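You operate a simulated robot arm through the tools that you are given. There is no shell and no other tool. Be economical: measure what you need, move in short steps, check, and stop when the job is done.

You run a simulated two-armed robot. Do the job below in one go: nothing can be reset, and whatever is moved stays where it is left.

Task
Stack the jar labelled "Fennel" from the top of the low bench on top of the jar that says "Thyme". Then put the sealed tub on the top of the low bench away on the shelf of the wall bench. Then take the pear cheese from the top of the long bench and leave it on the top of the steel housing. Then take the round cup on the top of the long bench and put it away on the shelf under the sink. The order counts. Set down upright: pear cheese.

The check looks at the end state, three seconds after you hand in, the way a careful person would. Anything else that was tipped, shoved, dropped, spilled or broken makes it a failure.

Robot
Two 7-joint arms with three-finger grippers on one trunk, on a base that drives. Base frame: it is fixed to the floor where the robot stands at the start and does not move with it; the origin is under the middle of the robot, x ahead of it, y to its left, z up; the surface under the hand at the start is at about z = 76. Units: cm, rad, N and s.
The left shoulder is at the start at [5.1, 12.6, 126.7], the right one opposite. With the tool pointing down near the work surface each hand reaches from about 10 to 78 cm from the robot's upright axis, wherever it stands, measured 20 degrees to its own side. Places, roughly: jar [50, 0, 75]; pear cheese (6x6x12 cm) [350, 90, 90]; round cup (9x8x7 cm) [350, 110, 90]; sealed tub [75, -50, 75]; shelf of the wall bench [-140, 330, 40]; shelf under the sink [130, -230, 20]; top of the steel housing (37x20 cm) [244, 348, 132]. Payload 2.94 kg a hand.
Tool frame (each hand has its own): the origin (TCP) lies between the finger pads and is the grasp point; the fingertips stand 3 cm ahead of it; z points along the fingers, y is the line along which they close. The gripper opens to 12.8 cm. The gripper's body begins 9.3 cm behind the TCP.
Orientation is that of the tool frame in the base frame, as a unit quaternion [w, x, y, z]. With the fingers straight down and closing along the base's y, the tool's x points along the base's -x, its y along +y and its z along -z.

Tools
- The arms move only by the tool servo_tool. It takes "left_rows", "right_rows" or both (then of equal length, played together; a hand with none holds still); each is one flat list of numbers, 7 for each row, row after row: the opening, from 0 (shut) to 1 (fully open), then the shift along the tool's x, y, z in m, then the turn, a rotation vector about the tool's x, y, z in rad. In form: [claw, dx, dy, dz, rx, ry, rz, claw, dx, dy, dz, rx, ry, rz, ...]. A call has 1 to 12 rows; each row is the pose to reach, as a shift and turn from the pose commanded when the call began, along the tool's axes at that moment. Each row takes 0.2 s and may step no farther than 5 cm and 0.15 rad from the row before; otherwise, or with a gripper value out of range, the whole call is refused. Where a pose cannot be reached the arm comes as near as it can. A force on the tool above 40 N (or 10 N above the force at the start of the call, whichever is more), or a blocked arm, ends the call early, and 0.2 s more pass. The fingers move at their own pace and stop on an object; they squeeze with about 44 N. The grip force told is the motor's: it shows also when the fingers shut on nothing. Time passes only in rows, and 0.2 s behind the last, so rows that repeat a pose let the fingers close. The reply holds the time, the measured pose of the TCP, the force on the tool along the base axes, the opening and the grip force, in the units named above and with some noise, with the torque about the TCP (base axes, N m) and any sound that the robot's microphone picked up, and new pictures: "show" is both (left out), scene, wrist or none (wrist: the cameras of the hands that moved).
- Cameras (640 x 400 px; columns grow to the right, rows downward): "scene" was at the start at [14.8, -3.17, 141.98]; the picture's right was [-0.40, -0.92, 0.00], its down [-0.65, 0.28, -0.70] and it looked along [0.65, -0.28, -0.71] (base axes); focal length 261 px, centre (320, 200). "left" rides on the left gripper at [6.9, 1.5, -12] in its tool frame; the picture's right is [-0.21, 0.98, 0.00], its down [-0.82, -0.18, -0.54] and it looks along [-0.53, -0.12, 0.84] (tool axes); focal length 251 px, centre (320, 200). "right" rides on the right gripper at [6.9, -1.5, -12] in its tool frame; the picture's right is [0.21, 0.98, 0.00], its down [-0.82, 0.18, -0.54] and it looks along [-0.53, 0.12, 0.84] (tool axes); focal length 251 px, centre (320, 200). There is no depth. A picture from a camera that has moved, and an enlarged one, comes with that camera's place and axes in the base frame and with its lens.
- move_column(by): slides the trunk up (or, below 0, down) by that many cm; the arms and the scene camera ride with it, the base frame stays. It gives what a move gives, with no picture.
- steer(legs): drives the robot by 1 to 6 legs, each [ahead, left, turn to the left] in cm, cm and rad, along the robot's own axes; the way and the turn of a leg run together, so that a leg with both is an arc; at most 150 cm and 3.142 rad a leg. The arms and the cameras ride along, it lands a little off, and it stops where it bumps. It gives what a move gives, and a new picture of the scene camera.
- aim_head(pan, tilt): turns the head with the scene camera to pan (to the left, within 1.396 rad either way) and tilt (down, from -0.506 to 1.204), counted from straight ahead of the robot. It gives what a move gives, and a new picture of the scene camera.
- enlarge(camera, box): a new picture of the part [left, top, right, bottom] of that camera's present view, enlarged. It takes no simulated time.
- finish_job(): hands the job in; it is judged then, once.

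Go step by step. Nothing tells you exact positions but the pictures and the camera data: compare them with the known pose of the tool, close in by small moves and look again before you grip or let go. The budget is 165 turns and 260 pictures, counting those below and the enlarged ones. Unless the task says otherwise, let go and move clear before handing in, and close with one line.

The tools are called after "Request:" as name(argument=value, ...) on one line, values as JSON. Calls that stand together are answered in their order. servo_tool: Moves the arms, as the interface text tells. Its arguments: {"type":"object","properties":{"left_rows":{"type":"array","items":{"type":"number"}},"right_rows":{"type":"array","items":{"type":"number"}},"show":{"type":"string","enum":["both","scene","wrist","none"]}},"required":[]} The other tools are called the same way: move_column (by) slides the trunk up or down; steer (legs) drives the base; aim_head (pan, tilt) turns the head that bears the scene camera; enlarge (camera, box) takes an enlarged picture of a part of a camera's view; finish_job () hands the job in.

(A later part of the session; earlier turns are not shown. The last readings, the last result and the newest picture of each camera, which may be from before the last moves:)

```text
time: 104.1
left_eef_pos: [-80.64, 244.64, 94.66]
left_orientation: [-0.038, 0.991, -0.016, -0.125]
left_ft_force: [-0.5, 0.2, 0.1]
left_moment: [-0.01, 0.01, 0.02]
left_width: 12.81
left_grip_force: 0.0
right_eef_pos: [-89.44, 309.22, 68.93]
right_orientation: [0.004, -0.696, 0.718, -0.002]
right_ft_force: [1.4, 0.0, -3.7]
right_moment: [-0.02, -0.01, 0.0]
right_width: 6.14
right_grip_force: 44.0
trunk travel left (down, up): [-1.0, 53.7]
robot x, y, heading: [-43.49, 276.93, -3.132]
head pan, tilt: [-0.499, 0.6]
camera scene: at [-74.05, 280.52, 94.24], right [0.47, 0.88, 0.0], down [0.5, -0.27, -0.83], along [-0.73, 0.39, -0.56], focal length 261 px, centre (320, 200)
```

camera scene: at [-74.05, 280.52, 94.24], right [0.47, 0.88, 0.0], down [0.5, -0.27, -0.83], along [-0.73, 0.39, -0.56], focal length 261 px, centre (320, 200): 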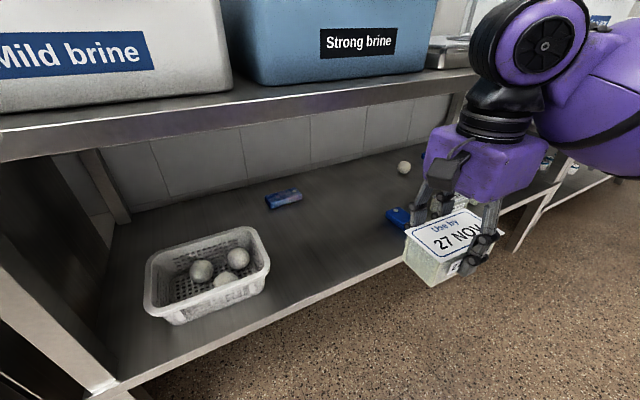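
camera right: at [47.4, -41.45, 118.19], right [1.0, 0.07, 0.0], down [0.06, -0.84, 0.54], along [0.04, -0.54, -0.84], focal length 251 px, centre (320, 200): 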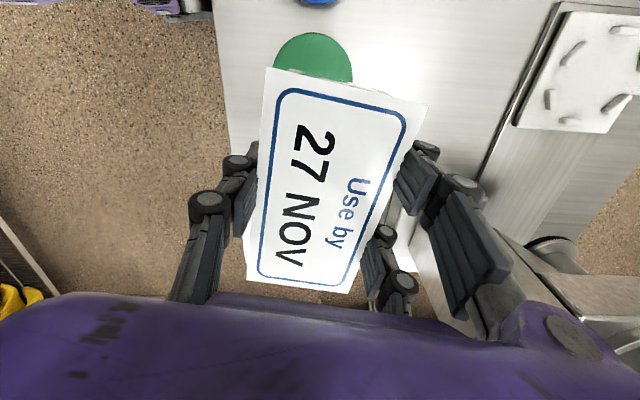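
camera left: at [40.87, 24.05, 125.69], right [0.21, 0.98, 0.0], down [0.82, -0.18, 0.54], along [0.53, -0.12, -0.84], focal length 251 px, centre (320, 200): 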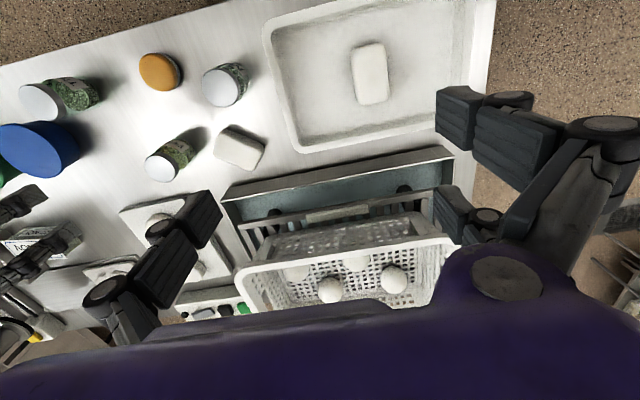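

Request:
servo_tool(right_rows=[0.3, 0, 0, 0.04, 0, 0, 0, 0.3, 0, 0, 0.08, 0, 0, 0, 0.3, 0, 0, 0.12, 0, 0, 0, 0.3, 0, 0, 0.16, 0, 0, 0, 0.3, 0, 0, 0.2, 0, 0, 0, 0.3, 0, 0, 0.2, 0, 0, 0], show="scene")

```text
time: 105.5
left_eef_pos: [-80.5, 244.73, 94.57]
left_orientation: [-0.037, 0.991, -0.015, -0.126]
left_ft_force: [-0.7, -0.1, 0.1]
left_moment: [0.03, -0.01, 0.0]
left_width: 12.81
left_grip_force: 0.0
right_eef_pos: [-89.53, 309.19, 48.84]
right_orientation: [0.004, -0.696, 0.718, -0.003]
right_ft_force: [0.7, -0.4, -3.0]
right_moment: [-0.02, -0.01, -0.03]
right_width: 6.14
right_grip_force: 44.0
trunk travel left (down, up): [-1.0, 53.7]
robot x, y, heading: [-43.2, 276.21, -3.127]
head pan, tilt: [-0.499, 0.6]
camera scene: at [-74.05, 280.52, 94.24], right [0.47, 0.88, 0.0], down [0.5, -0.27, -0.82], along [-0.73, 0.39, -0.57], focal length 261 px, centre (320, 200)
```

scene: 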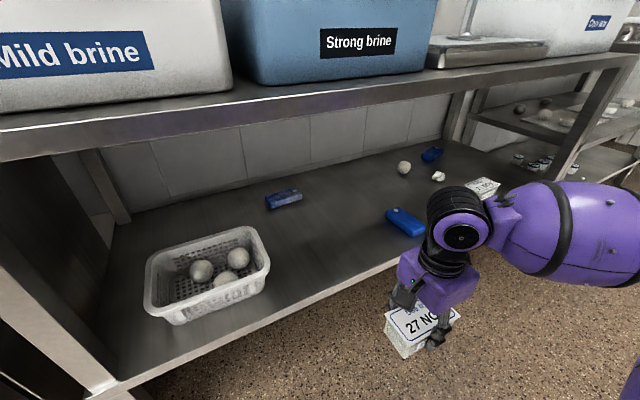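

Request:
servo_tool(right_rows=[0.3, 0, 0.04, 0, 0, 0, 0, 0.3, 0, 0.08, 0, 0, 0, 0, 0.3, 0, 0.12, 0, 0, 0, 0, 0.3, 0, 0.16, 0, 0, 0, 0, 0.3, 0, 0.2, 0, 0, 0, 0, 0.3, 0, 0.24, 0, 0, 0, 0, 0.3, 0, 0.28, 0, 0, 0, 0, 0.3, 0, 0.28, 0, 0, 0, 0])

```text
time: 107.3
left_eef_pos: [-80.74, 244.61, 94.54]
left_orientation: [-0.036, 0.991, -0.016, -0.126]
left_ft_force: [0.0, 0.9, -0.4]
left_moment: [-0.02, -0.02, -0.01]
left_width: 12.82
left_grip_force: 0.1
right_eef_pos: [-117.25, 310.02, 48.36]
right_orientation: [0.004, -0.696, 0.718, -0.003]
right_ft_force: [0.5, 0.0, -1.9]
right_moment: [-0.04, -0.01, 0.05]
right_width: 6.13
right_grip_force: 44.0
trunk travel left (down, up): [-1.0, 53.7]
robot x, y, heading: [-43.2, 276.48, -3.13]
head pan, tilt: [-0.499, 0.6]
camera scene: at [-73.48, 281.98, 95.39], right [0.61, 0.79, 0.0], down [0.36, -0.28, -0.89], along [-0.7, 0.55, -0.46], focal length 261 px, centre (320, 200)
camera right: at [-116.24, 303.03, 60.6], right [-0.98, -0.18, -0.01], down [-0.16, 0.83, 0.54], along [-0.09, 0.53, -0.84], focal length 251 px, centre (320, 200)
```

scene: 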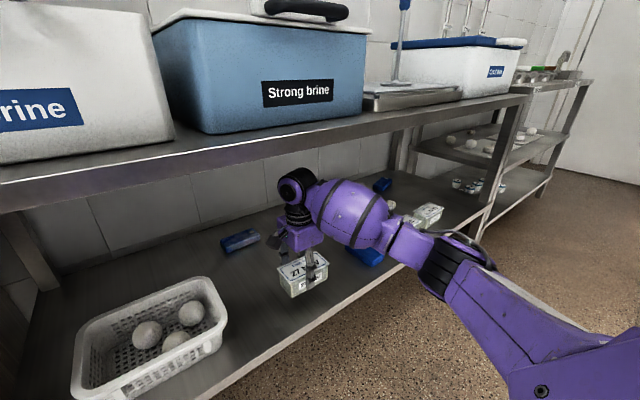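
right: 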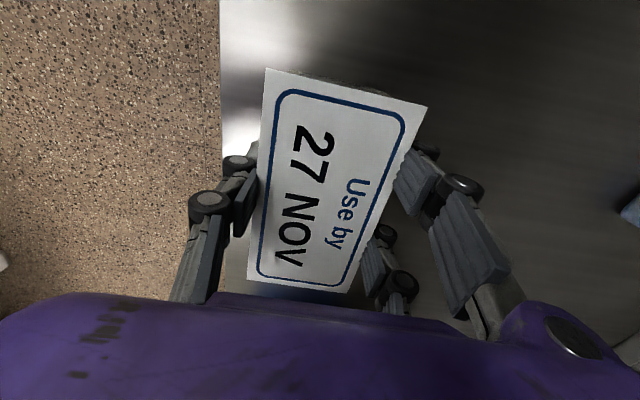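

Request:
servo_tool(right_rows=[0.3, 0, 0.02, 0.005, 0, 0, 0, 0.3, 0, 0.02, 0.015, 0, 0, 0, 0.3, 0, 0.02, 0.022, 0, 0, 0, 0.3, 0, 0.02, 0.028, 0, 0, 0, 0.3, 0, 0.02, 0.033, 0, 0, 0, 0.3, 0, 0.02, 0.037, 0, 0, 0], show="scene")

```text
time: 108.7
left_eef_pos: [-80.59, 244.63, 94.47]
left_orientation: [-0.038, 0.991, -0.016, -0.125]
left_ft_force: [-0.7, -0.2, 0.0]
left_moment: [-0.02, -0.04, 0.04]
left_width: 12.78
left_grip_force: 0.1
right_eef_pos: [-119.11, 310.25, 44.99]
right_orientation: [0.004, -0.696, 0.718, -0.003]
right_ft_force: [0.2, 0.2, -2.7]
right_moment: [-0.02, -0.02, 0.01]
right_width: 6.11
right_grip_force: 44.0
trunk travel left (down, up): [-1.0, 53.7]
robot x, y, heading: [-43.33, 276.34, -3.128]
head pan, tilt: [-0.499, 0.6]
camera scene: at [-73.62, 281.81, 95.36], right [0.59, 0.8, 0.0], down [0.37, -0.27, -0.89], along [-0.71, 0.53, -0.46], focal length 261 px, centre (320, 200)
```

scene: 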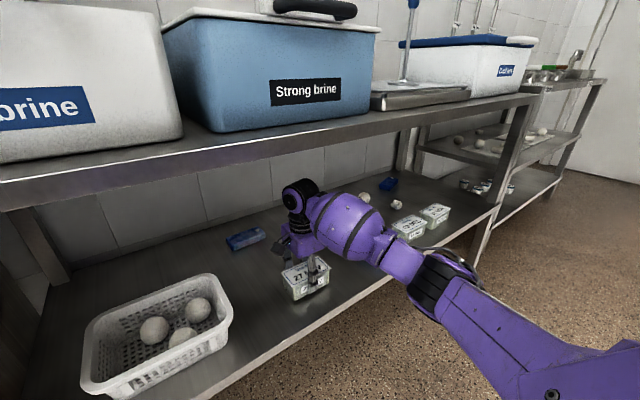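

Request:
servo_tool(right_rows=[0.3, 0, 0, 0.005, 0, 0, 0, 0.3, 0, 0, 0.009, 0, 0, 0, 0.3, 0, 0, 0.013, 0, 0, 0, 0.3, 0, 0, 0.017, 0, 0, 0, 0.3, 0, 0, 0.021, 0, 0, 0, 0.3, 0, 0, 0.025, 0, 0, 0, 0.3, 0, 0, 0.029, 0, 0, 0, 0.3, 0, 0, 0.033, 0, 0, 0], show="wrist")

```text
time: 110.4
left_eef_pos: [-80.42, 244.47, 94.58]
left_orientation: [-0.038, 0.991, -0.016, -0.127]
left_ft_force: [-0.1, -0.8, 0.0]
left_moment: [0.0, 0.0, 0.02]
left_width: 12.79
left_grip_force: 0.0
right_eef_pos: [-119.19, 310.07, 43.0]
right_orientation: [0.0, -0.696, 0.718, -0.001]
right_ft_force: [10.0, -4.5, 21.5]
right_moment: [0.1, 0.22, 0.17]
right_width: 6.13
right_grip_force: 43.8
trunk travel left (down, up): [-1.0, 53.7]
robot x, y, heading: [-43.22, 276.32, -3.133]
head pan, tilt: [-0.499, 0.6]
stopped in row 8 (right hand): the force on the tool passed its limit at 43 N (the readings are from after the stop); the commanded pose is now the measured one
camera right: at [-118.11, 303.23, 54.96], right [-0.98, -0.19, 0.0], down [-0.16, 0.83, 0.54], along [-0.1, 0.53, -0.84], focal length 251 px, centre (320, 200)
```

right: 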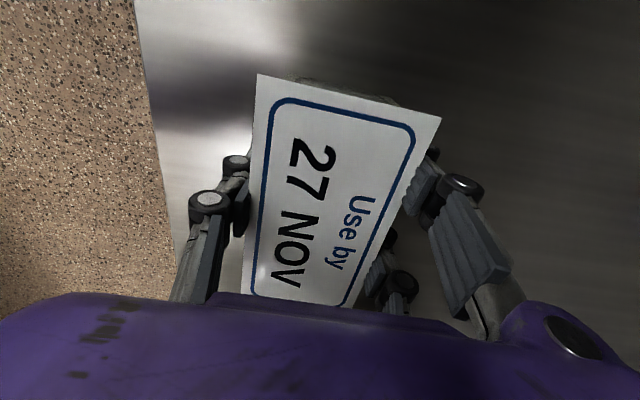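

Request:
servo_tool(right_rows=[0.5, 0, 0, -0.001, 0, 0, 0, 0.7, 0, 0, -0.001, 0, 0, 0, 0.85, 0, 0, -0.001, 0, 0, 0, 0.85, 0, 0, -0.02, 0, 0, 0, 0.85, 0, 0, -0.045, 0, 0, 0, 0.85, 0, 0, -0.07, 0, 0, 0, 0.85, 0, 0, -0.07, 0, 0, 0])

```text
time: 112.0
left_eef_pos: [-80.56, 244.56, 94.5]
left_orientation: [-0.037, 0.991, -0.016, -0.126]
left_ft_force: [-0.4, 0.4, 0.8]
left_moment: [0.03, -0.02, 0.03]
left_width: 12.78
left_grip_force: 0.0
right_eef_pos: [-119.31, 310.01, 49.41]
right_orientation: [0.002, -0.696, 0.718, -0.003]
right_ft_force: [0.5, 0.8, -1.0]
right_moment: [0.02, 0.0, 0.0]
right_width: 10.85
right_grip_force: 0.0
trunk travel left (down, up): [-1.0, 53.7]
robot x, y, heading: [-43.0, 276.81, -3.131]
head pan, tilt: [-0.499, 0.6]
camera scene: at [-73.63, 281.77, 95.44], right [0.59, 0.81, 0.0], down [0.36, -0.27, -0.89], along [-0.72, 0.53, -0.45], focal length 261 px, centre (320, 200)
camera right: at [-118.22, 303.1, 61.58], right [-0.98, -0.18, -0.01], down [-0.16, 0.83, 0.54], along [-0.1, 0.53, -0.84], focal length 251 px, centre (320, 200)
```

scene: 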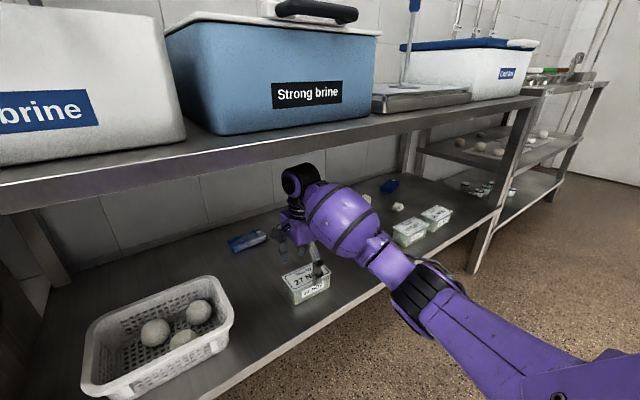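
right: 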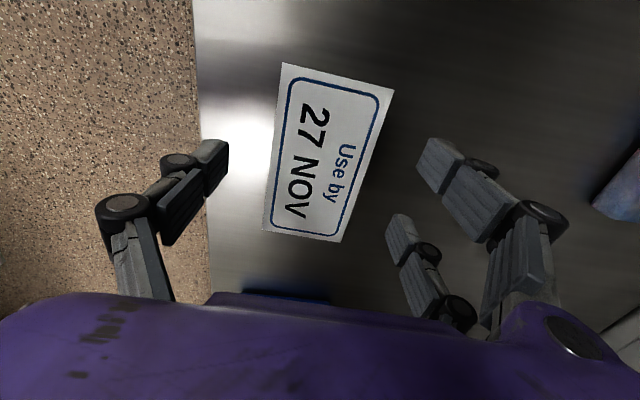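

The tub is on the shelf. I'll back the hand out.

Request:
servo_tool(right_rows=[0.85, 0, 0, -0.012, 0, 0, 0, 0.85, 0, -0.04, -0.012, 0, 0, 0, 0.85, 0, -0.08, -0.012, 0, 0, 0, 0.85, 0, -0.12, -0.012, 0, 0, 0, 0.85, 0, -0.16, -0.012, 0, 0, 0, 0.85, 0, -0.2, -0.012, 0, 0, 0, 0.85, 0, -0.24, -0.012, 0, 0, 0, 0.85, 0, -0.28, -0.012, 0, 0, 0, 0.85, 0, -0.28, -0.05, 0, 0, 0, 0.85, 0, -0.28, -0.09, 0, 0, 0, 0.85, 0, -0.28, -0.13, 0, 0, 0, 0.85, 0, -0.28, -0.16, 0, 0, 0], show="scene")

```text
time: 114.6
left_eef_pos: [-80.65, 244.6, 94.52]
left_orientation: [-0.036, 0.991, -0.015, -0.127]
left_ft_force: [-0.3, -0.4, -0.1]
left_moment: [-0.02, 0.0, -0.01]
left_width: 12.8
left_grip_force: 0.1
right_eef_pos: [-91.51, 309.28, 65.78]
right_orientation: [0.002, -0.696, 0.718, -0.001]
right_ft_force: [0.3, -0.5, -0.2]
right_moment: [-0.02, 0.0, 0.04]
right_width: 10.88
right_grip_force: 0.1
trunk travel left (down, up): [-1.0, 53.7]
robot x, y, heading: [-43.29, 276.71, -3.128]
head pan, tilt: [-0.499, 0.6]
camera scene: at [-74.03, 280.5, 94.25], right [0.47, 0.88, 0.0], down [0.5, -0.27, -0.83], along [-0.73, 0.39, -0.56], focal length 261 px, centre (320, 200)
```

scene: 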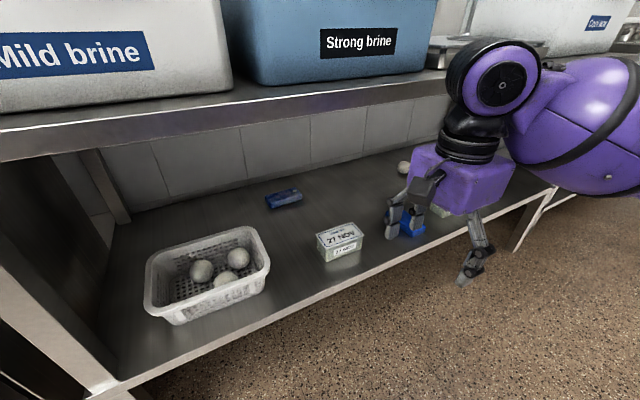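

The tub is placed well. I'll raise the trunk and put both arms back in travel posture.

Request:
move_column(by=37)

Request:
aim_head(pan=0.6, tilt=0.5)

```text
time: 118.1
left_eef_pos: [-80.6, 244.63, 131.49]
left_orientation: [-0.037, 0.991, -0.016, -0.126]
left_ft_force: [1.0, 0.3, 0.6]
left_moment: [0.0, 0.04, 0.02]
left_width: 12.79
left_grip_force: 0.0
right_eef_pos: [-91.6, 309.34, 102.68]
right_orientation: [0.002, -0.696, 0.718, -0.003]
right_ft_force: [-0.4, -0.3, 0.0]
right_moment: [0.01, -0.02, 0.01]
right_width: 10.88
right_grip_force: 0.1
trunk travel left (down, up): [-38.0, 16.7]
robot x, y, heading: [-42.62, 276.76, -3.127]
head pan, tilt: [-0.499, 0.6]
```

```text
time: 119.5
left_eef_pos: [-80.65, 244.59, 131.5]
left_orientation: [-0.037, 0.991, -0.016, -0.126]
left_ft_force: [-0.4, -0.6, -0.1]
left_moment: [-0.02, 0.0, -0.02]
left_width: 12.8
left_grip_force: 0.1
right_eef_pos: [-91.57, 309.27, 102.5]
right_orientation: [0.002, -0.696, 0.718, -0.002]
right_ft_force: [-0.9, -0.1, 0.0]
right_moment: [-0.01, 0.0, 0.02]
right_width: 10.87
right_grip_force: 0.0
trunk travel left (down, up): [-38.0, 16.7]
robot x, y, heading: [-43.48, 276.4, -3.129]
head pan, tilt: [0.6, 0.499]
camera scene: at [-62.25, 271.27, 133.49], right [-0.57, 0.82, 0.0], down [0.39, 0.27, -0.88], along [-0.72, -0.5, -0.48], focal length 261 px, centre (320, 200)
```

scene: 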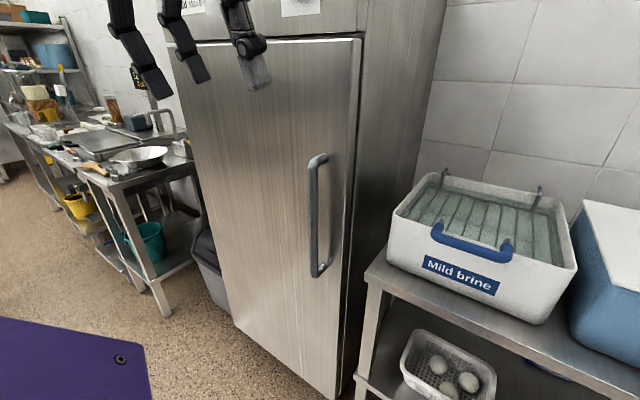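

Request:
servo_tool(left_rows=[1, 0, 0, 0, -0.037, 0.126, -0.016, 1, 0, 0, 0, -0.074, 0.252, -0.032, 1, 0, 0, 0, -0.074, 0.252, -0.032], show="none")

Request:
servo_tool(left_rows=[1, -0.02, -0.03, 0.03, 0, 0, 0, 1, -0.04, -0.06, 0.06, 0, 0, 0, 1, -0.06, -0.09, 0.09, 0, 0, 0, 1, -0.08, -0.11, 0.12, 0, 0, 0, 1, -0.1, -0.12, 0.15, 0, 0, 0, 1, -0.1, -0.12, 0.18, 0, 0, 0, 1, -0.1, -0.12, 0.2, 0, 0, 0, 1, -0.1, -0.12, 0.2, 0, 0, 0], show="scene")

```text
time: 120.3
left_eef_pos: [-80.53, 244.59, 131.59]
left_orientation: [0.001, 1.0, 0.0, 0.0]
left_ft_force: [0.5, 0.0, -0.5]
left_moment: [0.0, 0.04, 0.01]
left_width: 12.81
left_grip_force: 0.0
right_eef_pos: [-91.43, 309.21, 102.87]
right_orientation: [0.001, -0.696, 0.718, -0.002]
right_ft_force: [0.4, -0.5, 0.4]
right_moment: [0.01, 0.01, -0.01]
right_width: 10.88
right_grip_force: 0.0
trunk travel left (down, up): [-38.0, 16.7]
robot x, y, heading: [-43.18, 276.62, -3.135]
head pan, tilt: [0.6, 0.499]
```

```text
time: 122.1
left_eef_pos: [-90.77, 256.64, 111.67]
left_orientation: [0.0, 1.0, 0.0, -0.001]
left_ft_force: [-0.1, 0.3, -0.4]
left_moment: [0.01, 0.0, 0.0]
left_width: 12.81
left_grip_force: 0.1
right_eef_pos: [-91.52, 309.26, 102.66]
right_orientation: [0.002, -0.696, 0.718, -0.002]
right_ft_force: [-0.8, -0.1, -0.3]
right_moment: [-0.02, -0.01, -0.02]
right_width: 10.89
right_grip_force: 0.0
trunk travel left (down, up): [-38.0, 16.7]
robot x, y, heading: [-43.14, 276.49, -3.131]
head pan, tilt: [0.6, 0.499]
camera scene: at [-62.24, 271.27, 133.5], right [-0.57, 0.82, 0.0], down [0.39, 0.27, -0.88], along [-0.72, -0.5, -0.48], focal length 261 px, centre (320, 200)
```

scene: 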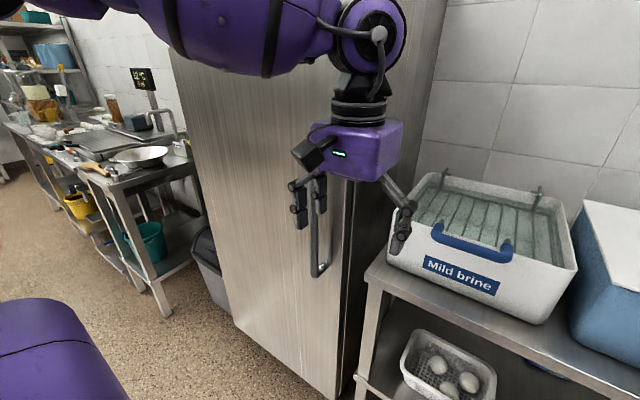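

Request:
servo_tool(right_rows=[0.85, 0, -0.02, 0, 0, 0, -0.143, 0.85, 0, -0.04, 0, 0, 0, -0.286, 0.85, 0, -0.06, 0, 0, 0, -0.429, 0.85, 0, -0.08, 0, 0, 0, -0.572, 0.85, 0, -0.1, 0, 0, 0, -0.715, 0.85, 0, -0.1, 0, 0, 0, -0.858, 0.85, 0, -0.1, 0, 0, 0, -1.0, 0.85, 0, -0.1, 0, 0, 0, -1.143, 0.85, 0, -0.1, 0, 0, 0, -1.286, 0.85, 0, -0.1, 0, 0, 0, -1.429, 0.85, 0, -0.1, 0, 0, 0, -1.57, 0.85, 0, -0.1, 0, 0, 0, -1.57], show="none")

Request:
steer(legs=[[0, 0, 1.56]])

Request:
aim_head(pan=0.2, tilt=0.5)

```text
time: 124.7
left_eef_pos: [-90.86, 256.64, 111.62]
left_orientation: [0.0, 1.0, 0.001, -0.001]
left_ft_force: [0.4, 0.5, 0.1]
left_moment: [0.01, -0.02, 0.03]
left_width: 12.83
left_grip_force: 0.1
right_eef_pos: [-81.43, 309.0, 102.65]
right_orientation: [0.0, 1.0, -0.015, 0.003]
right_ft_force: [0.3, -0.1, 0.6]
right_moment: [-0.03, 0.03, -0.05]
right_width: 10.89
right_grip_force: 0.1
trunk travel left (down, up): [-38.0, 16.7]
robot x, y, heading: [-43.23, 276.44, -3.131]
head pan, tilt: [0.6, 0.499]
```

```text
time: 128.9
left_eef_pos: [-22.71, 229.22, 111.53]
left_orientation: [0.002, 0.703, 0.711, -0.001]
left_ft_force: [-0.2, 0.5, 0.1]
left_moment: [0.03, 0.0, 0.02]
left_width: 12.8
left_grip_force: 0.0
right_eef_pos: [-75.01, 237.86, 102.6]
right_orientation: [-0.002, 0.713, 0.701, 0.002]
right_ft_force: [-0.4, -0.8, -0.7]
right_moment: [0.0, -0.01, -0.02]
right_width: 10.89
right_grip_force: 0.0
trunk travel left (down, up): [-38.0, 16.7]
robot x, y, heading: [-43.02, 276.43, -1.543]
head pan, tilt: [0.6, 0.499]
camera scene: at [-37.53, 257.58, 133.49], right [-0.81, -0.59, 0.0], down [-0.28, 0.39, -0.88], along [0.51, -0.71, -0.48], focal length 261 px, centre (320, 200)
```

scene: 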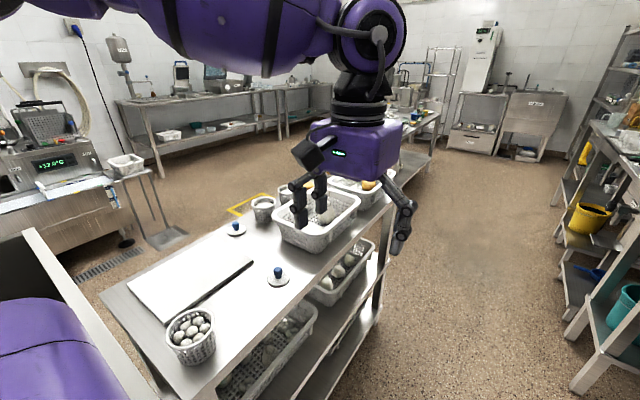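

```text
time: 129.8
left_eef_pos: [-22.7, 229.3, 111.52]
left_orientation: [0.0, 0.702, 0.712, 0.0]
left_ft_force: [-0.5, 0.0, 0.9]
left_moment: [0.0, 0.03, -0.01]
left_width: 12.81
left_grip_force: 0.1
right_eef_pos: [-75.05, 237.82, 102.7]
right_orientation: [-0.002, 0.714, 0.701, 0.002]
right_ft_force: [-0.1, -0.7, -0.1]
right_moment: [0.01, 0.05, 0.01]
right_width: 10.91
right_grip_force: 0.1
trunk travel left (down, up): [-38.0, 16.7]
robot x, y, heading: [-43.07, 276.52, -1.547]
head pan, tilt: [0.201, 0.499]
camera scene: at [-40.81, 256.09, 133.49], right [-0.97, -0.22, 0.0], down [-0.11, 0.47, -0.88], along [0.2, -0.86, -0.48], focal length 261 px, centre (320, 200)
```

scene: 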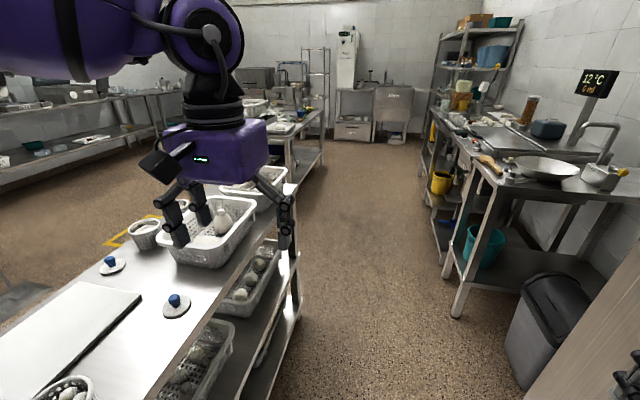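

The way back down the corridor is clear. I'll return to y ≈ 112 and then turn toward the long bench.

Request:
servo_tool(right_rows=[0.85, -0.03, 0.02, 0, 0, 0, 0, 0.85, -0.06, 0.04, 0, 0, 0, 0, 0.85, -0.09, 0.05, 0, 0, 0, 0, 0.85, -0.09, 0.05, 0, 0, 0, 0], show="none")

Request:
steer(legs=[[0, 1, -0.02], [82, 0, 0], [82, 0, 0]])

```text
time: 130.8
left_eef_pos: [-22.68, 229.35, 111.57]
left_orientation: [0.001, 0.702, 0.712, 0.0]
left_ft_force: [-0.3, 0.6, 0.2]
left_moment: [0.0, -0.01, 0.0]
left_width: 12.82
left_grip_force: 0.1
right_eef_pos: [-70.08, 228.76, 102.7]
right_orientation: [0.0, 0.713, 0.701, 0.001]
right_ft_force: [-0.2, 0.4, 0.7]
right_moment: [-0.01, -0.02, -0.02]
right_width: 10.87
right_grip_force: 0.1
trunk travel left (down, up): [-38.0, 16.7]
robot x, y, heading: [-43.31, 276.46, -1.545]
head pan, tilt: [0.201, 0.499]
```

```text
time: 139.6
left_eef_pos: [-20.17, 63.64, 111.64]
left_orientation: [0.0, 0.705, 0.709, 0.0]
left_ft_force: [0.7, -0.8, -0.3]
left_moment: [0.0, -0.01, 0.04]
left_width: 12.79
left_grip_force: 0.0
right_eef_pos: [-67.66, 63.42, 102.57]
right_orientation: [-0.002, 0.716, 0.698, 0.002]
right_ft_force: [-0.2, 0.7, 0.6]
right_moment: [-0.05, 0.02, 0.0]
right_width: 10.88
right_grip_force: 0.1
trunk travel left (down, up): [-38.0, 16.7]
robot x, y, heading: [-40.62, 110.77, -1.552]
head pan, tilt: [0.201, 0.499]
camera scene: at [-38.16, 90.65, 133.49], right [-0.98, -0.22, 0.0], down [-0.1, 0.47, -0.88], along [0.19, -0.86, -0.48], focal length 261 px, centre (320, 200)
```

scene: 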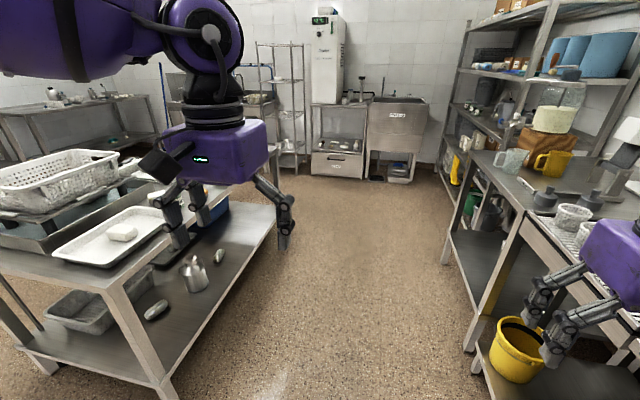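

Request:
steer(legs=[[0, 0, 1.552]])

Request:
aim_head(pan=0.0, tilt=0.35)

```text
time: 143.7
left_eef_pos: [7.95, 129.21, 111.6]
left_orientation: [0.0, 0.018, 1.0, 0.0]
left_ft_force: [0.5, -0.6, -0.3]
left_moment: [0.0, -0.01, -0.01]
left_width: 12.77
left_grip_force: 0.0
right_eef_pos: [5.92, 81.78, 102.63]
right_orientation: [-0.002, 0.035, 0.999, 0.0]
right_ft_force: [1.6, 0.7, 0.8]
right_moment: [-0.01, 0.01, 0.0]
right_width: 10.88
right_grip_force: 0.0
trunk travel left (down, up): [-38.0, 16.7]
robot x, y, heading: [-40.01, 110.86, -0.025]
head pan, tilt: [0.201, 0.499]
camera scene: at [-19.75, 112.46, 133.49], right [0.17, -0.98, 0.0], down [-0.47, -0.08, -0.88], along [0.86, 0.15, -0.48], focal length 261 px, centre (320, 200)
```

scene: 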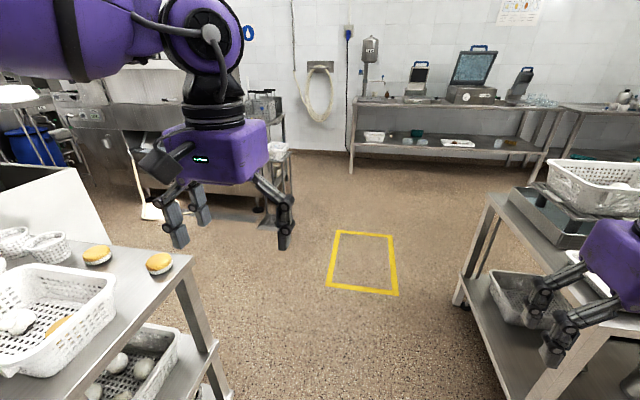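

```text
time: 144.5
left_eef_pos: [7.95, 129.19, 111.5]
left_orientation: [0.001, 0.018, 1.0, 0.0]
left_ft_force: [0.8, 0.5, -0.1]
left_moment: [0.03, 0.04, 0.0]
left_width: 12.8
left_grip_force: 0.1
right_eef_pos: [5.97, 81.79, 102.58]
right_orientation: [-0.002, 0.034, 0.999, 0.0]
right_ft_force: [-1.1, -0.1, 0.9]
right_moment: [0.0, -0.03, -0.03]
right_width: 10.86
right_grip_force: 0.0
trunk travel left (down, up): [-38.0, 16.7]
robot x, y, heading: [-40.48, 111.12, -0.027]
head pan, tilt: [0.0, 0.351]
camera scene: at [-19.4, 110.64, 134.86], right [-0.03, -1.0, 0.0], down [-0.34, 0.01, -0.94], along [0.94, -0.02, -0.34], focal length 261 px, centre (320, 200)
```

scene: 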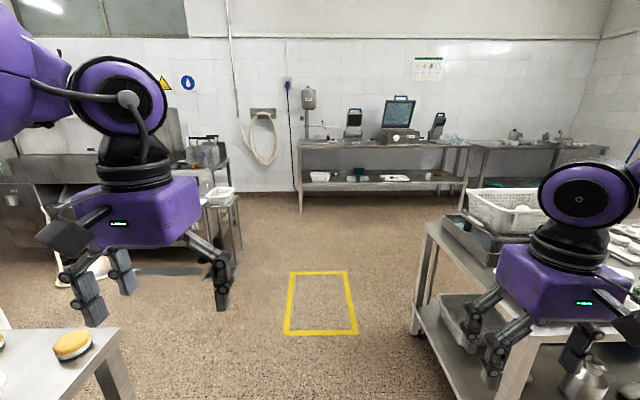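

Request:
steer(legs=[[0, -5, 0.027], [120, 0, 0], [120, 0, 0]])

```text
time: 156.7
left_eef_pos: [241.81, 127.27, 111.68]
left_orientation: [0.001, 0.004, 1.0, 0.0]
left_ft_force: [0.1, -0.2, 0.1]
left_moment: [-0.01, -0.01, 0.06]
left_width: 12.8
left_grip_force: 0.1
right_eef_pos: [241.36, 79.94, 102.58]
right_orientation: [-0.003, 0.019, 1.0, 0.0]
right_ft_force: [1.2, 1.1, -0.3]
right_moment: [-0.01, -0.01, 0.03]
right_width: 10.87
right_grip_force: 0.0
trunk travel left (down, up): [-38.0, 16.7]
robot x, y, heading: [194.16, 107.32, 0.003]
head pan, tilt: [0.0, 0.351]
camera scene: at [215.13, 107.94, 134.86], right [0.0, -1.0, 0.0], down [-0.34, 0.0, -0.94], along [0.94, 0.0, -0.34], focal length 261 px, centre (320, 200)
```

scene: 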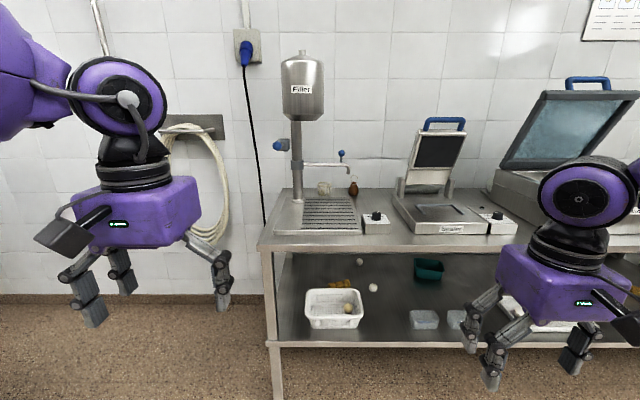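

Request:
enlarge(camera="scene", box=[255, 130, 455, 255])

```text
3.20 times, centred on (355, 192) of scene
camera zoom: at [215.13, 107.94, 134.86], right [0.0, -1.0, 0.0], down [-0.34, 0.0, -0.94], along [0.94, 0.0, -0.34], focal length 835 px, centre (208, 224)
```

zoom: 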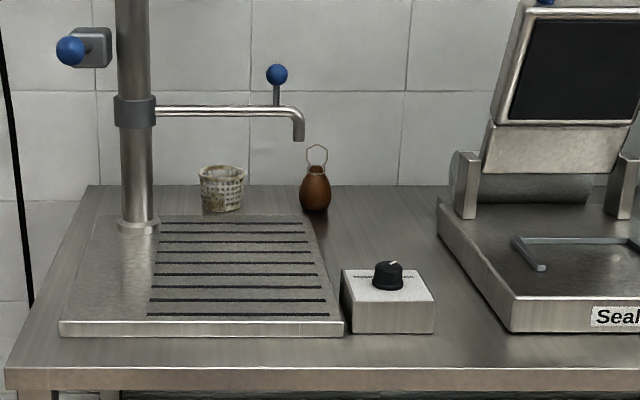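

The pear cheese (brown, with a loop) is near [350, 90] and the round cup near [352, 105], behind the filler's spout. I'll get closer and measure again.

Request:
steer(legs=[[60, 0, 0]])

Request:
enlarge(camera="scene", box=[240, 100, 480, 250])

Request:
aim_head(pan=-0.2, tilt=0.6)

```text
time: 160.1
left_eef_pos: [301.96, 126.71, 111.66]
left_orientation: [0.001, 0.008, 1.0, 0.0]
left_ft_force: [0.3, 0.8, 0.9]
left_moment: [0.02, 0.0, 0.0]
left_width: 12.8
left_grip_force: 0.0
right_eef_pos: [300.84, 79.32, 102.62]
right_orientation: [-0.002, 0.024, 1.0, 0.0]
right_ft_force: [-0.1, 0.6, -0.9]
right_moment: [-0.03, -0.01, 0.03]
right_width: 10.91
right_grip_force: 0.0
trunk travel left (down, up): [-38.0, 16.7]
robot x, y, heading: [254.09, 107.77, -0.007]
head pan, tilt: [0.0, 0.351]
camera scene: at [275.02, 107.65, 134.86], right [-0.01, -1.0, 0.0], down [-0.34, 0.0, -0.94], along [0.94, -0.01, -0.34], focal length 261 px, centre (320, 200)
```

scene: 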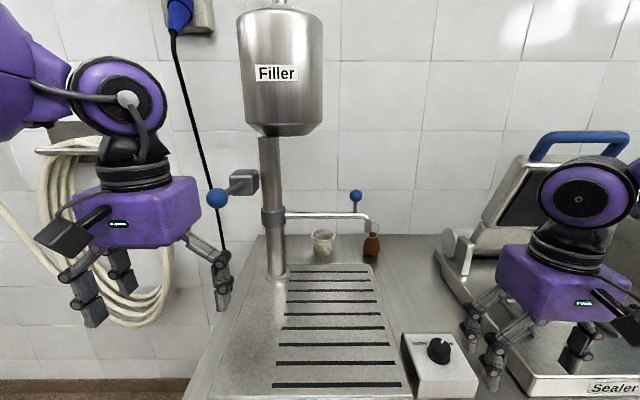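

```text
2.67 times, centred on (360, 175) of scene
camera zoom: at [275.02, 107.65, 134.86], right [-0.01, -1.0, 0.0], down [-0.34, 0.0, -0.94], along [0.94, -0.01, -0.34], focal length 696 px, centre (213, 267)
```

zoom: 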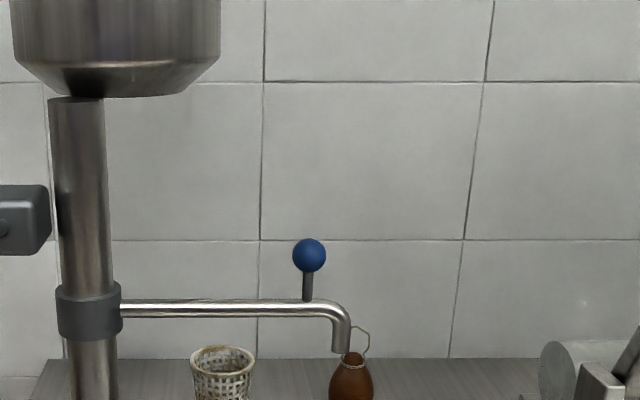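

```text
time: 160.9
left_eef_pos: [302.05, 126.71, 111.51]
left_orientation: [0.0, 0.009, 1.0, 0.0]
left_ft_force: [-0.1, 0.0, 0.4]
left_moment: [-0.01, -0.02, -0.02]
left_width: 12.78
left_grip_force: 0.1
right_eef_pos: [300.98, 79.28, 102.67]
right_orientation: [-0.004, 0.025, 1.0, 0.001]
right_ft_force: [0.2, -0.1, 0.2]
right_moment: [-0.01, 0.01, 0.0]
right_width: 10.89
right_grip_force: 0.1
trunk travel left (down, up): [-38.0, 16.7]
robot x, y, heading: [254.17, 107.64, -0.008]
head pan, tilt: [-0.201, 0.6]
camera scene: at [274.37, 105.89, 132.59], right [-0.21, -0.98, 0.0], down [-0.55, 0.12, -0.83], along [0.81, -0.17, -0.56], focal length 261 px, centre (320, 200)
```

scene: 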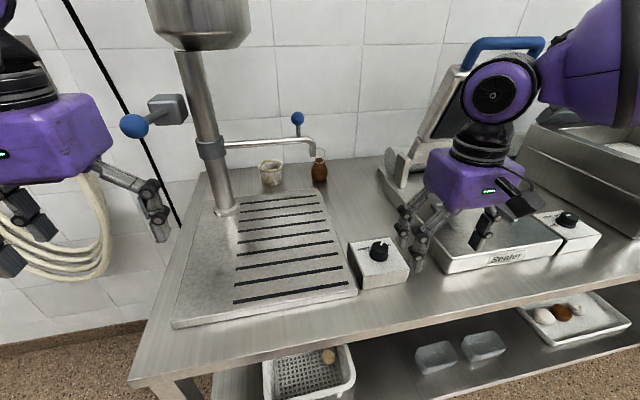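

Pear base is at about [350, 90, 88] and the spout tip at [338, 94, 103]. I'll use the right hand pitched about 45° and yawed left, so the hand comes in from the right of the spout.

Request:
servo_tool(left_rows=[1, 0.02, 0, 0, 0, 0, 0, 1, 0.04, 0, 0, 0, 0, 0, 1, 0.06, 0, 0, 0, 0, 0, 1, 0.08, 0, 0, 0, 0, 0, 1, 0.1, 0, 0, 0, 0, 0, 1, 0.12, 0, 0, 0, 0, 0, 1, 0.12, 0, 0, 0, 0, 0], right_rows=[1, 0, 0, -0.02, 0, 0, -0.131, 1, 0, 0, -0.04, 0, 0, -0.262, 1, 0, 0, -0.06, 0, 0, -0.393, 1, 0, 0, -0.08, 0, 0, -0.524, 1, 0, 0, -0.1, 0, 0, -0.655, 1, 0, 0, -0.1, 0, 0, -0.785, 1, 0, 0, -0.1, 0, 0, -0.785], show="none")

Request:
servo_tool(right_rows=[1, 0, 0, 0, 0, -0.13, 0, 1, 0, 0, 0, 0, -0.26, 0, 1, 0, 0, 0, 0, -0.39, 0, 1, 0, 0, 0, 0, -0.52, 0, 1, 0, 0, 0, 0, -0.65, 0, 1, 0, 0, 0, 0, -0.785, 0, 1, 0, 0, 0, 0, -0.785, 0])

```text
time: 162.5
left_eef_pos: [289.99, 127.18, 111.59]
left_orientation: [0.001, 0.009, 1.0, 0.0]
left_ft_force: [-0.3, 0.8, 0.0]
left_moment: [0.0, -0.01, 0.02]
left_width: 12.8
left_grip_force: 0.1
right_eef_pos: [301.01, 79.21, 112.64]
right_orientation: [-0.002, -0.36, 0.933, 0.001]
right_ft_force: [1.1, -0.6, -0.2]
right_moment: [-0.01, 0.0, 0.02]
right_width: 12.8
right_grip_force: 0.0
trunk travel left (down, up): [-38.0, 16.7]
robot x, y, heading: [254.07, 107.63, -0.007]
head pan, tilt: [-0.201, 0.6]
```

```text
time: 164.1
left_eef_pos: [289.9, 127.1, 111.62]
left_orientation: [0.0, 0.008, 1.0, -0.001]
left_ft_force: [0.3, 0.6, 0.5]
left_moment: [0.01, -0.02, 0.02]
left_width: 12.82
left_grip_force: 0.1
right_eef_pos: [300.98, 79.21, 112.62]
right_orientation: [0.356, -0.333, 0.862, 0.139]
right_ft_force: [-0.3, 0.3, 0.4]
right_moment: [0.0, 0.01, -0.02]
right_width: 12.8
right_grip_force: 0.0
trunk travel left (down, up): [-38.0, 16.7]
robot x, y, heading: [254.13, 107.45, -0.002]
head pan, tilt: [-0.201, 0.6]
camera scene: at [274.38, 105.93, 132.58], right [-0.21, -0.98, 0.0], down [-0.55, 0.12, -0.83], along [0.81, -0.17, -0.56], focal length 261 px, centre (320, 200)
camera right: at [292.03, 69.23, 116.28], right [-0.77, 0.62, -0.15], down [0.03, 0.27, 0.96], along [0.64, 0.74, -0.22], focal length 251 px, centre (320, 200)
```

scene: 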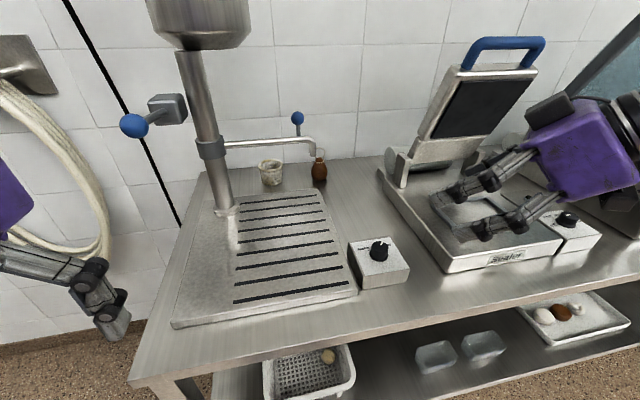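
right: 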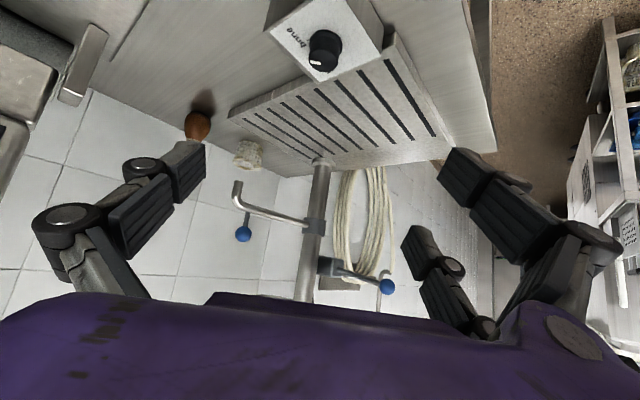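

Request:
steer(legs=[[11, 0, 0]])

```text
time: 165.3
left_eef_pos: [300.83, 127.06, 111.75]
left_orientation: [0.001, 0.008, 1.0, 0.0]
left_ft_force: [0.4, 0.9, -0.6]
left_moment: [-0.01, -0.02, 0.01]
left_width: 12.78
left_grip_force: 0.1
right_eef_pos: [311.94, 79.43, 112.51]
right_orientation: [0.355, -0.334, 0.862, 0.14]
right_ft_force: [0.2, 0.2, 0.2]
right_moment: [-0.04, 0.02, -0.02]
right_width: 12.79
right_grip_force: 0.1
trunk travel left (down, up): [-38.0, 16.7]
robot x, y, heading: [265.13, 107.73, -0.006]
head pan, tilt: [-0.201, 0.6]
camera scene: at [285.27, 105.87, 132.59], right [-0.2, -0.98, 0.0], down [-0.55, 0.12, -0.83], along [0.81, -0.17, -0.56], focal length 261 px, centre (320, 200)
```

scene: 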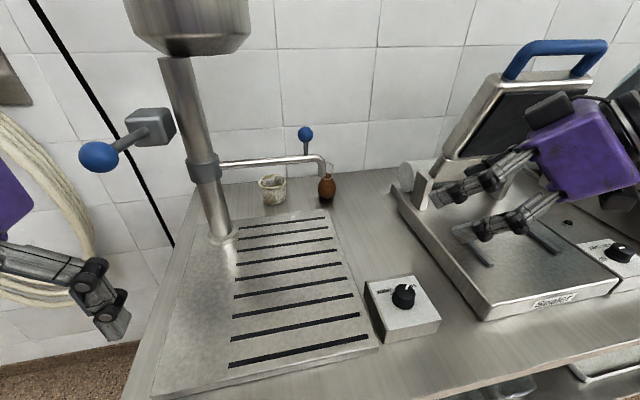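

Request:
servo_tool(right_rows=[0.7, -0.0138, -0.0223, 0.0351, 0, 0, 0, 0.7, -0.0275, -0.0445, 0.0703, 0, 0, 0, 0.7, -0.0413, -0.0668, 0.1054, 0, 0, 0, 0.7, -0.055, -0.089, 0.1405, 0, 0, 0, 0.7, -0.0688, -0.1113, 0.1756, 0, 0, 0, 0.7, -0.0825, -0.1335, 0.2108, 0, 0, 0, 0.7, -0.0963, -0.1558, 0.2459, 0, 0, 0, 0.7, -0.0963, -0.1558, 0.2459, 0, 0, 0])

```text
time: 167.1
left_eef_pos: [300.8, 127.32, 111.77]
left_orientation: [0.001, 0.007, 1.0, -0.001]
left_ft_force: [-0.4, 0.3, -0.2]
left_moment: [0.03, -0.01, 0.0]
left_width: 12.78
left_grip_force: 0.0
right_eef_pos: [340.58, 84.31, 101.57]
right_orientation: [0.354, -0.335, 0.862, 0.139]
right_ft_force: [-1.1, 0.3, 0.4]
right_moment: [0.04, -0.01, 0.01]
right_width: 8.96
right_grip_force: 0.1
trunk travel left (down, up): [-38.0, 16.7]
robot x, y, heading: [264.9, 107.7, -0.004]
head pan, tilt: [-0.201, 0.6]
camera scene: at [285.28, 106.03, 132.59], right [-0.2, -0.98, 0.0], down [-0.55, 0.11, -0.83], along [0.81, -0.17, -0.56], focal length 261 px, centre (320, 200)
camera right: at [331.61, 74.25, 105.34], right [-0.77, 0.62, -0.15], down [0.03, 0.27, 0.96], along [0.63, 0.74, -0.23], focal length 251 px, centre (320, 200)
```

scene: 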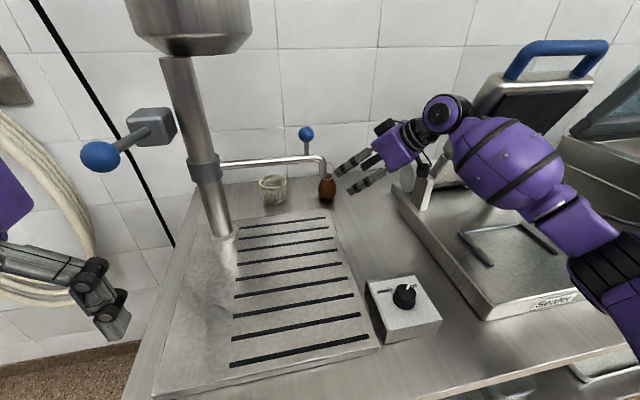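
right: 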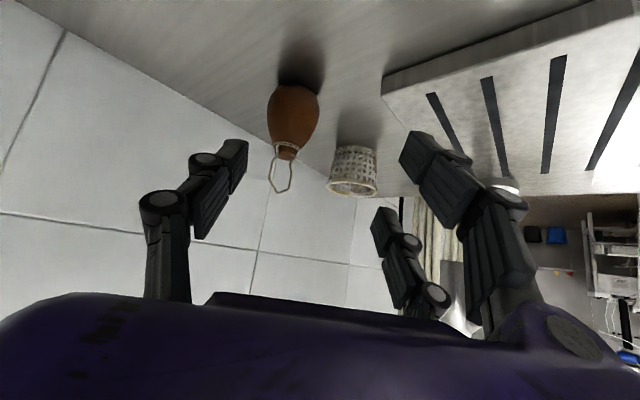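

Request:
servo_tool(right_rows=[0.7, -0.003, -0.0276, 0, 0, 0, 0, 0.7, -0.005, -0.0276, 0.04, 0, 0, 0, 0.7, -0.007, -0.0276, 0.08, 0, 0, 0, 0.7, -0.008, -0.0276, 0.09, 0, 0, 0, 0.7, -0.008, -0.0276, 0.09, 0, 0, 0])

Request:
enlarge(camera="scene", box=[260, 110, 460, 235])

```text
time: 168.3
left_eef_pos: [300.87, 127.3, 111.56]
left_orientation: [0.001, 0.006, 1.0, -0.001]
left_ft_force: [0.4, 0.2, -0.7]
left_moment: [-0.01, 0.03, -0.01]
left_width: 12.8
left_grip_force: 0.0
right_eef_pos: [347.34, 86.89, 95.72]
right_orientation: [0.353, -0.334, 0.863, 0.139]
right_ft_force: [0.1, 0.2, 0.5]
right_moment: [0.02, 0.0, -0.01]
right_width: 8.95
right_grip_force: 0.1
trunk travel left (down, up): [-38.0, 16.7]
robot x, y, heading: [265.12, 107.48, -0.003]
head pan, tilt: [-0.201, 0.6]
camera scene: at [285.33, 106.07, 132.58], right [-0.2, -0.98, 0.0], down [-0.55, 0.11, -0.83], along [0.81, -0.17, -0.56], focal length 261 px, centre (320, 200)
camera right: at [338.39, 76.93, 99.55], right [-0.77, 0.62, -0.15], down [0.03, 0.27, 0.96], along [0.63, 0.74, -0.23], focal length 251 px, centre (320, 200)
```

scene: 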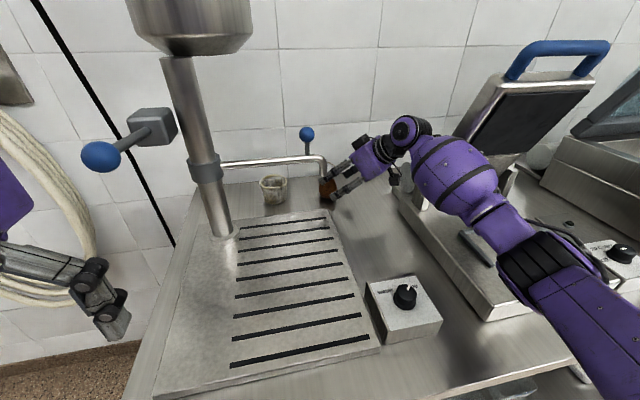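
right: 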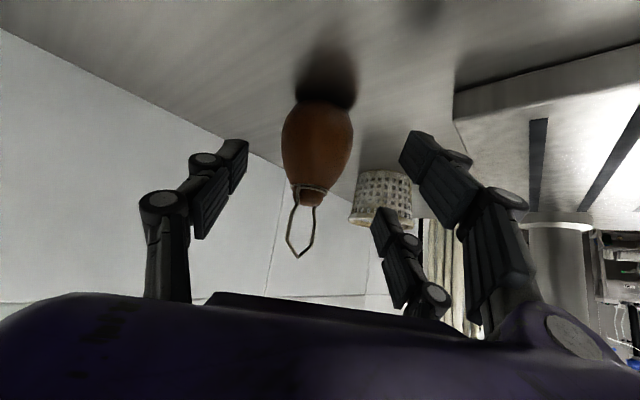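

```text
3.20 times, centred on (360, 172) of scene
camera zoom: at [285.33, 106.07, 132.58], right [-0.2, -0.98, 0.0], down [-0.55, 0.11, -0.83], along [0.81, -0.17, -0.56], focal length 835 px, centre (192, 288)
```

zoom: 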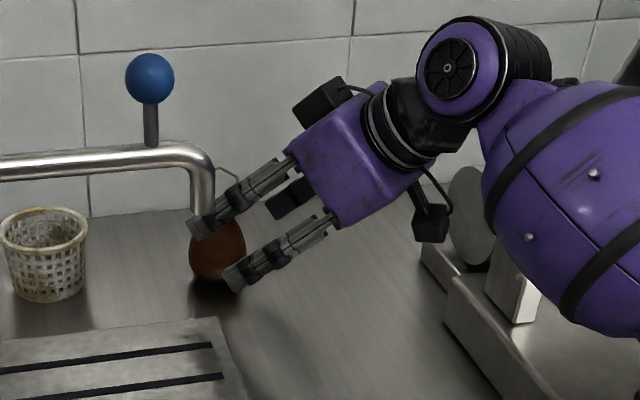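

Request:
servo_tool(right_rows=[0.7, 0, 0, 0.025, 0, 0, 0, 0.7, 0, 0, 0.052, 0, 0, 0, 0.7, 0, 0, 0.052, 0, 0, 0])

Request:
enlarge(camera="scene", box=[260, 110, 460, 235])

```text
time: 169.1
left_eef_pos: [300.84, 126.98, 111.76]
left_orientation: [0.001, 0.008, 1.0, 0.0]
left_ft_force: [0.6, -0.5, -0.8]
left_moment: [0.04, 0.02, -0.04]
left_width: 12.83
left_grip_force: 0.0
right_eef_pos: [349.99, 89.1, 92.46]
right_orientation: [0.354, -0.333, 0.863, 0.138]
right_ft_force: [-0.6, -0.2, -0.3]
right_moment: [0.04, -0.02, 0.02]
right_width: 8.96
right_grip_force: 0.1
trunk travel left (down, up): [-38.0, 16.7]
robot x, y, heading: [264.99, 107.71, -0.004]
head pan, tilt: [-0.201, 0.6]
camera scene: at [285.24, 105.8, 132.59], right [-0.2, -0.98, 0.0], down [-0.55, 0.12, -0.83], along [0.81, -0.17, -0.56], focal length 261 px, centre (320, 200)
camera right: at [341.02, 79.0, 96.21], right [-0.77, 0.62, -0.15], down [0.03, 0.27, 0.96], along [0.64, 0.74, -0.22], focal length 251 px, centre (320, 200)
```

scene: 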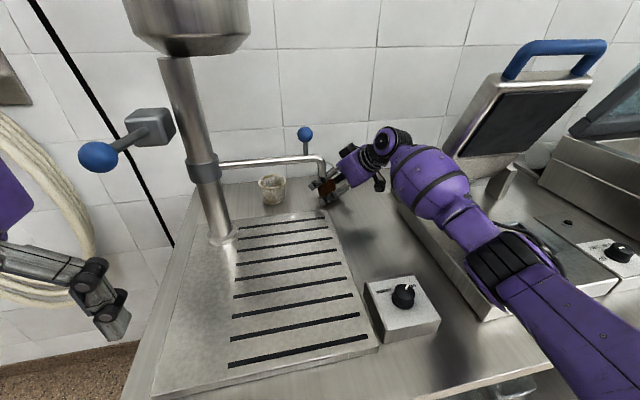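
right: 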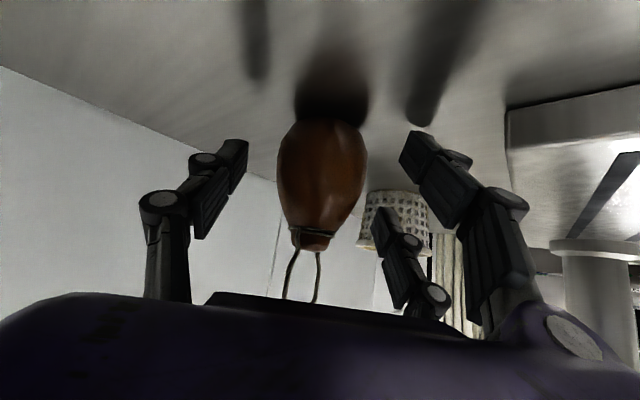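

```text
3.20 times, centred on (360, 172) of scene
camera zoom: at [285.24, 105.8, 132.59], right [-0.2, -0.98, 0.0], down [-0.55, 0.12, -0.83], along [0.81, -0.17, -0.56], focal length 835 px, centre (192, 288)
```

zoom: 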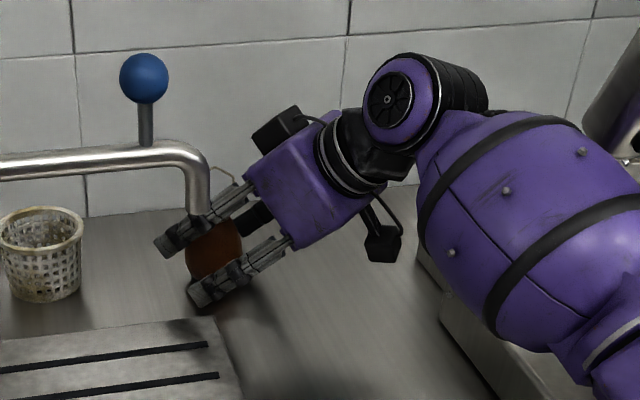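

Request:
servo_tool(right_rows=[0.5, 0, 0, 0, 0, 0, 0, 0.3, 0, 0, 0, 0, 0, 0, 0.2, 0, 0, 0, 0, 0, 0, 0.2, 0, 0, 0, 0, 0, 0], show="wrist")

```text
time: 170.1
left_eef_pos: [300.79, 127.07, 111.66]
left_orientation: [0.001, 0.007, 1.0, 0.0]
left_ft_force: [-1.0, 0.2, 0.1]
left_moment: [0.01, 0.0, -0.01]
left_width: 12.79
left_grip_force: 0.1
right_eef_pos: [350.09, 89.25, 92.7]
right_orientation: [0.356, -0.334, 0.862, 0.139]
right_ft_force: [-1.5, 1.1, 9.4]
right_moment: [0.26, 0.24, 0.0]
right_width: 5.15
right_grip_force: 43.8
trunk travel left (down, up): [-38.0, 16.7]
robot x, y, heading: [265.17, 107.88, -0.011]
head pan, tilt: [-0.201, 0.6]
camera right: at [340.98, 79.14, 96.38], right [-0.77, 0.62, -0.15], down [0.03, 0.27, 0.96], along [0.64, 0.74, -0.22], focal length 251 px, centre (320, 200)
```

right: 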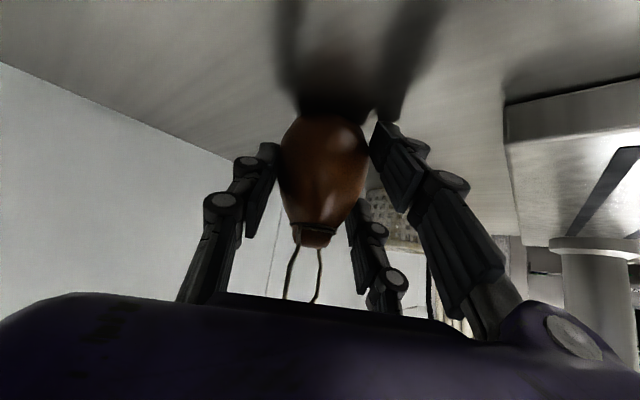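

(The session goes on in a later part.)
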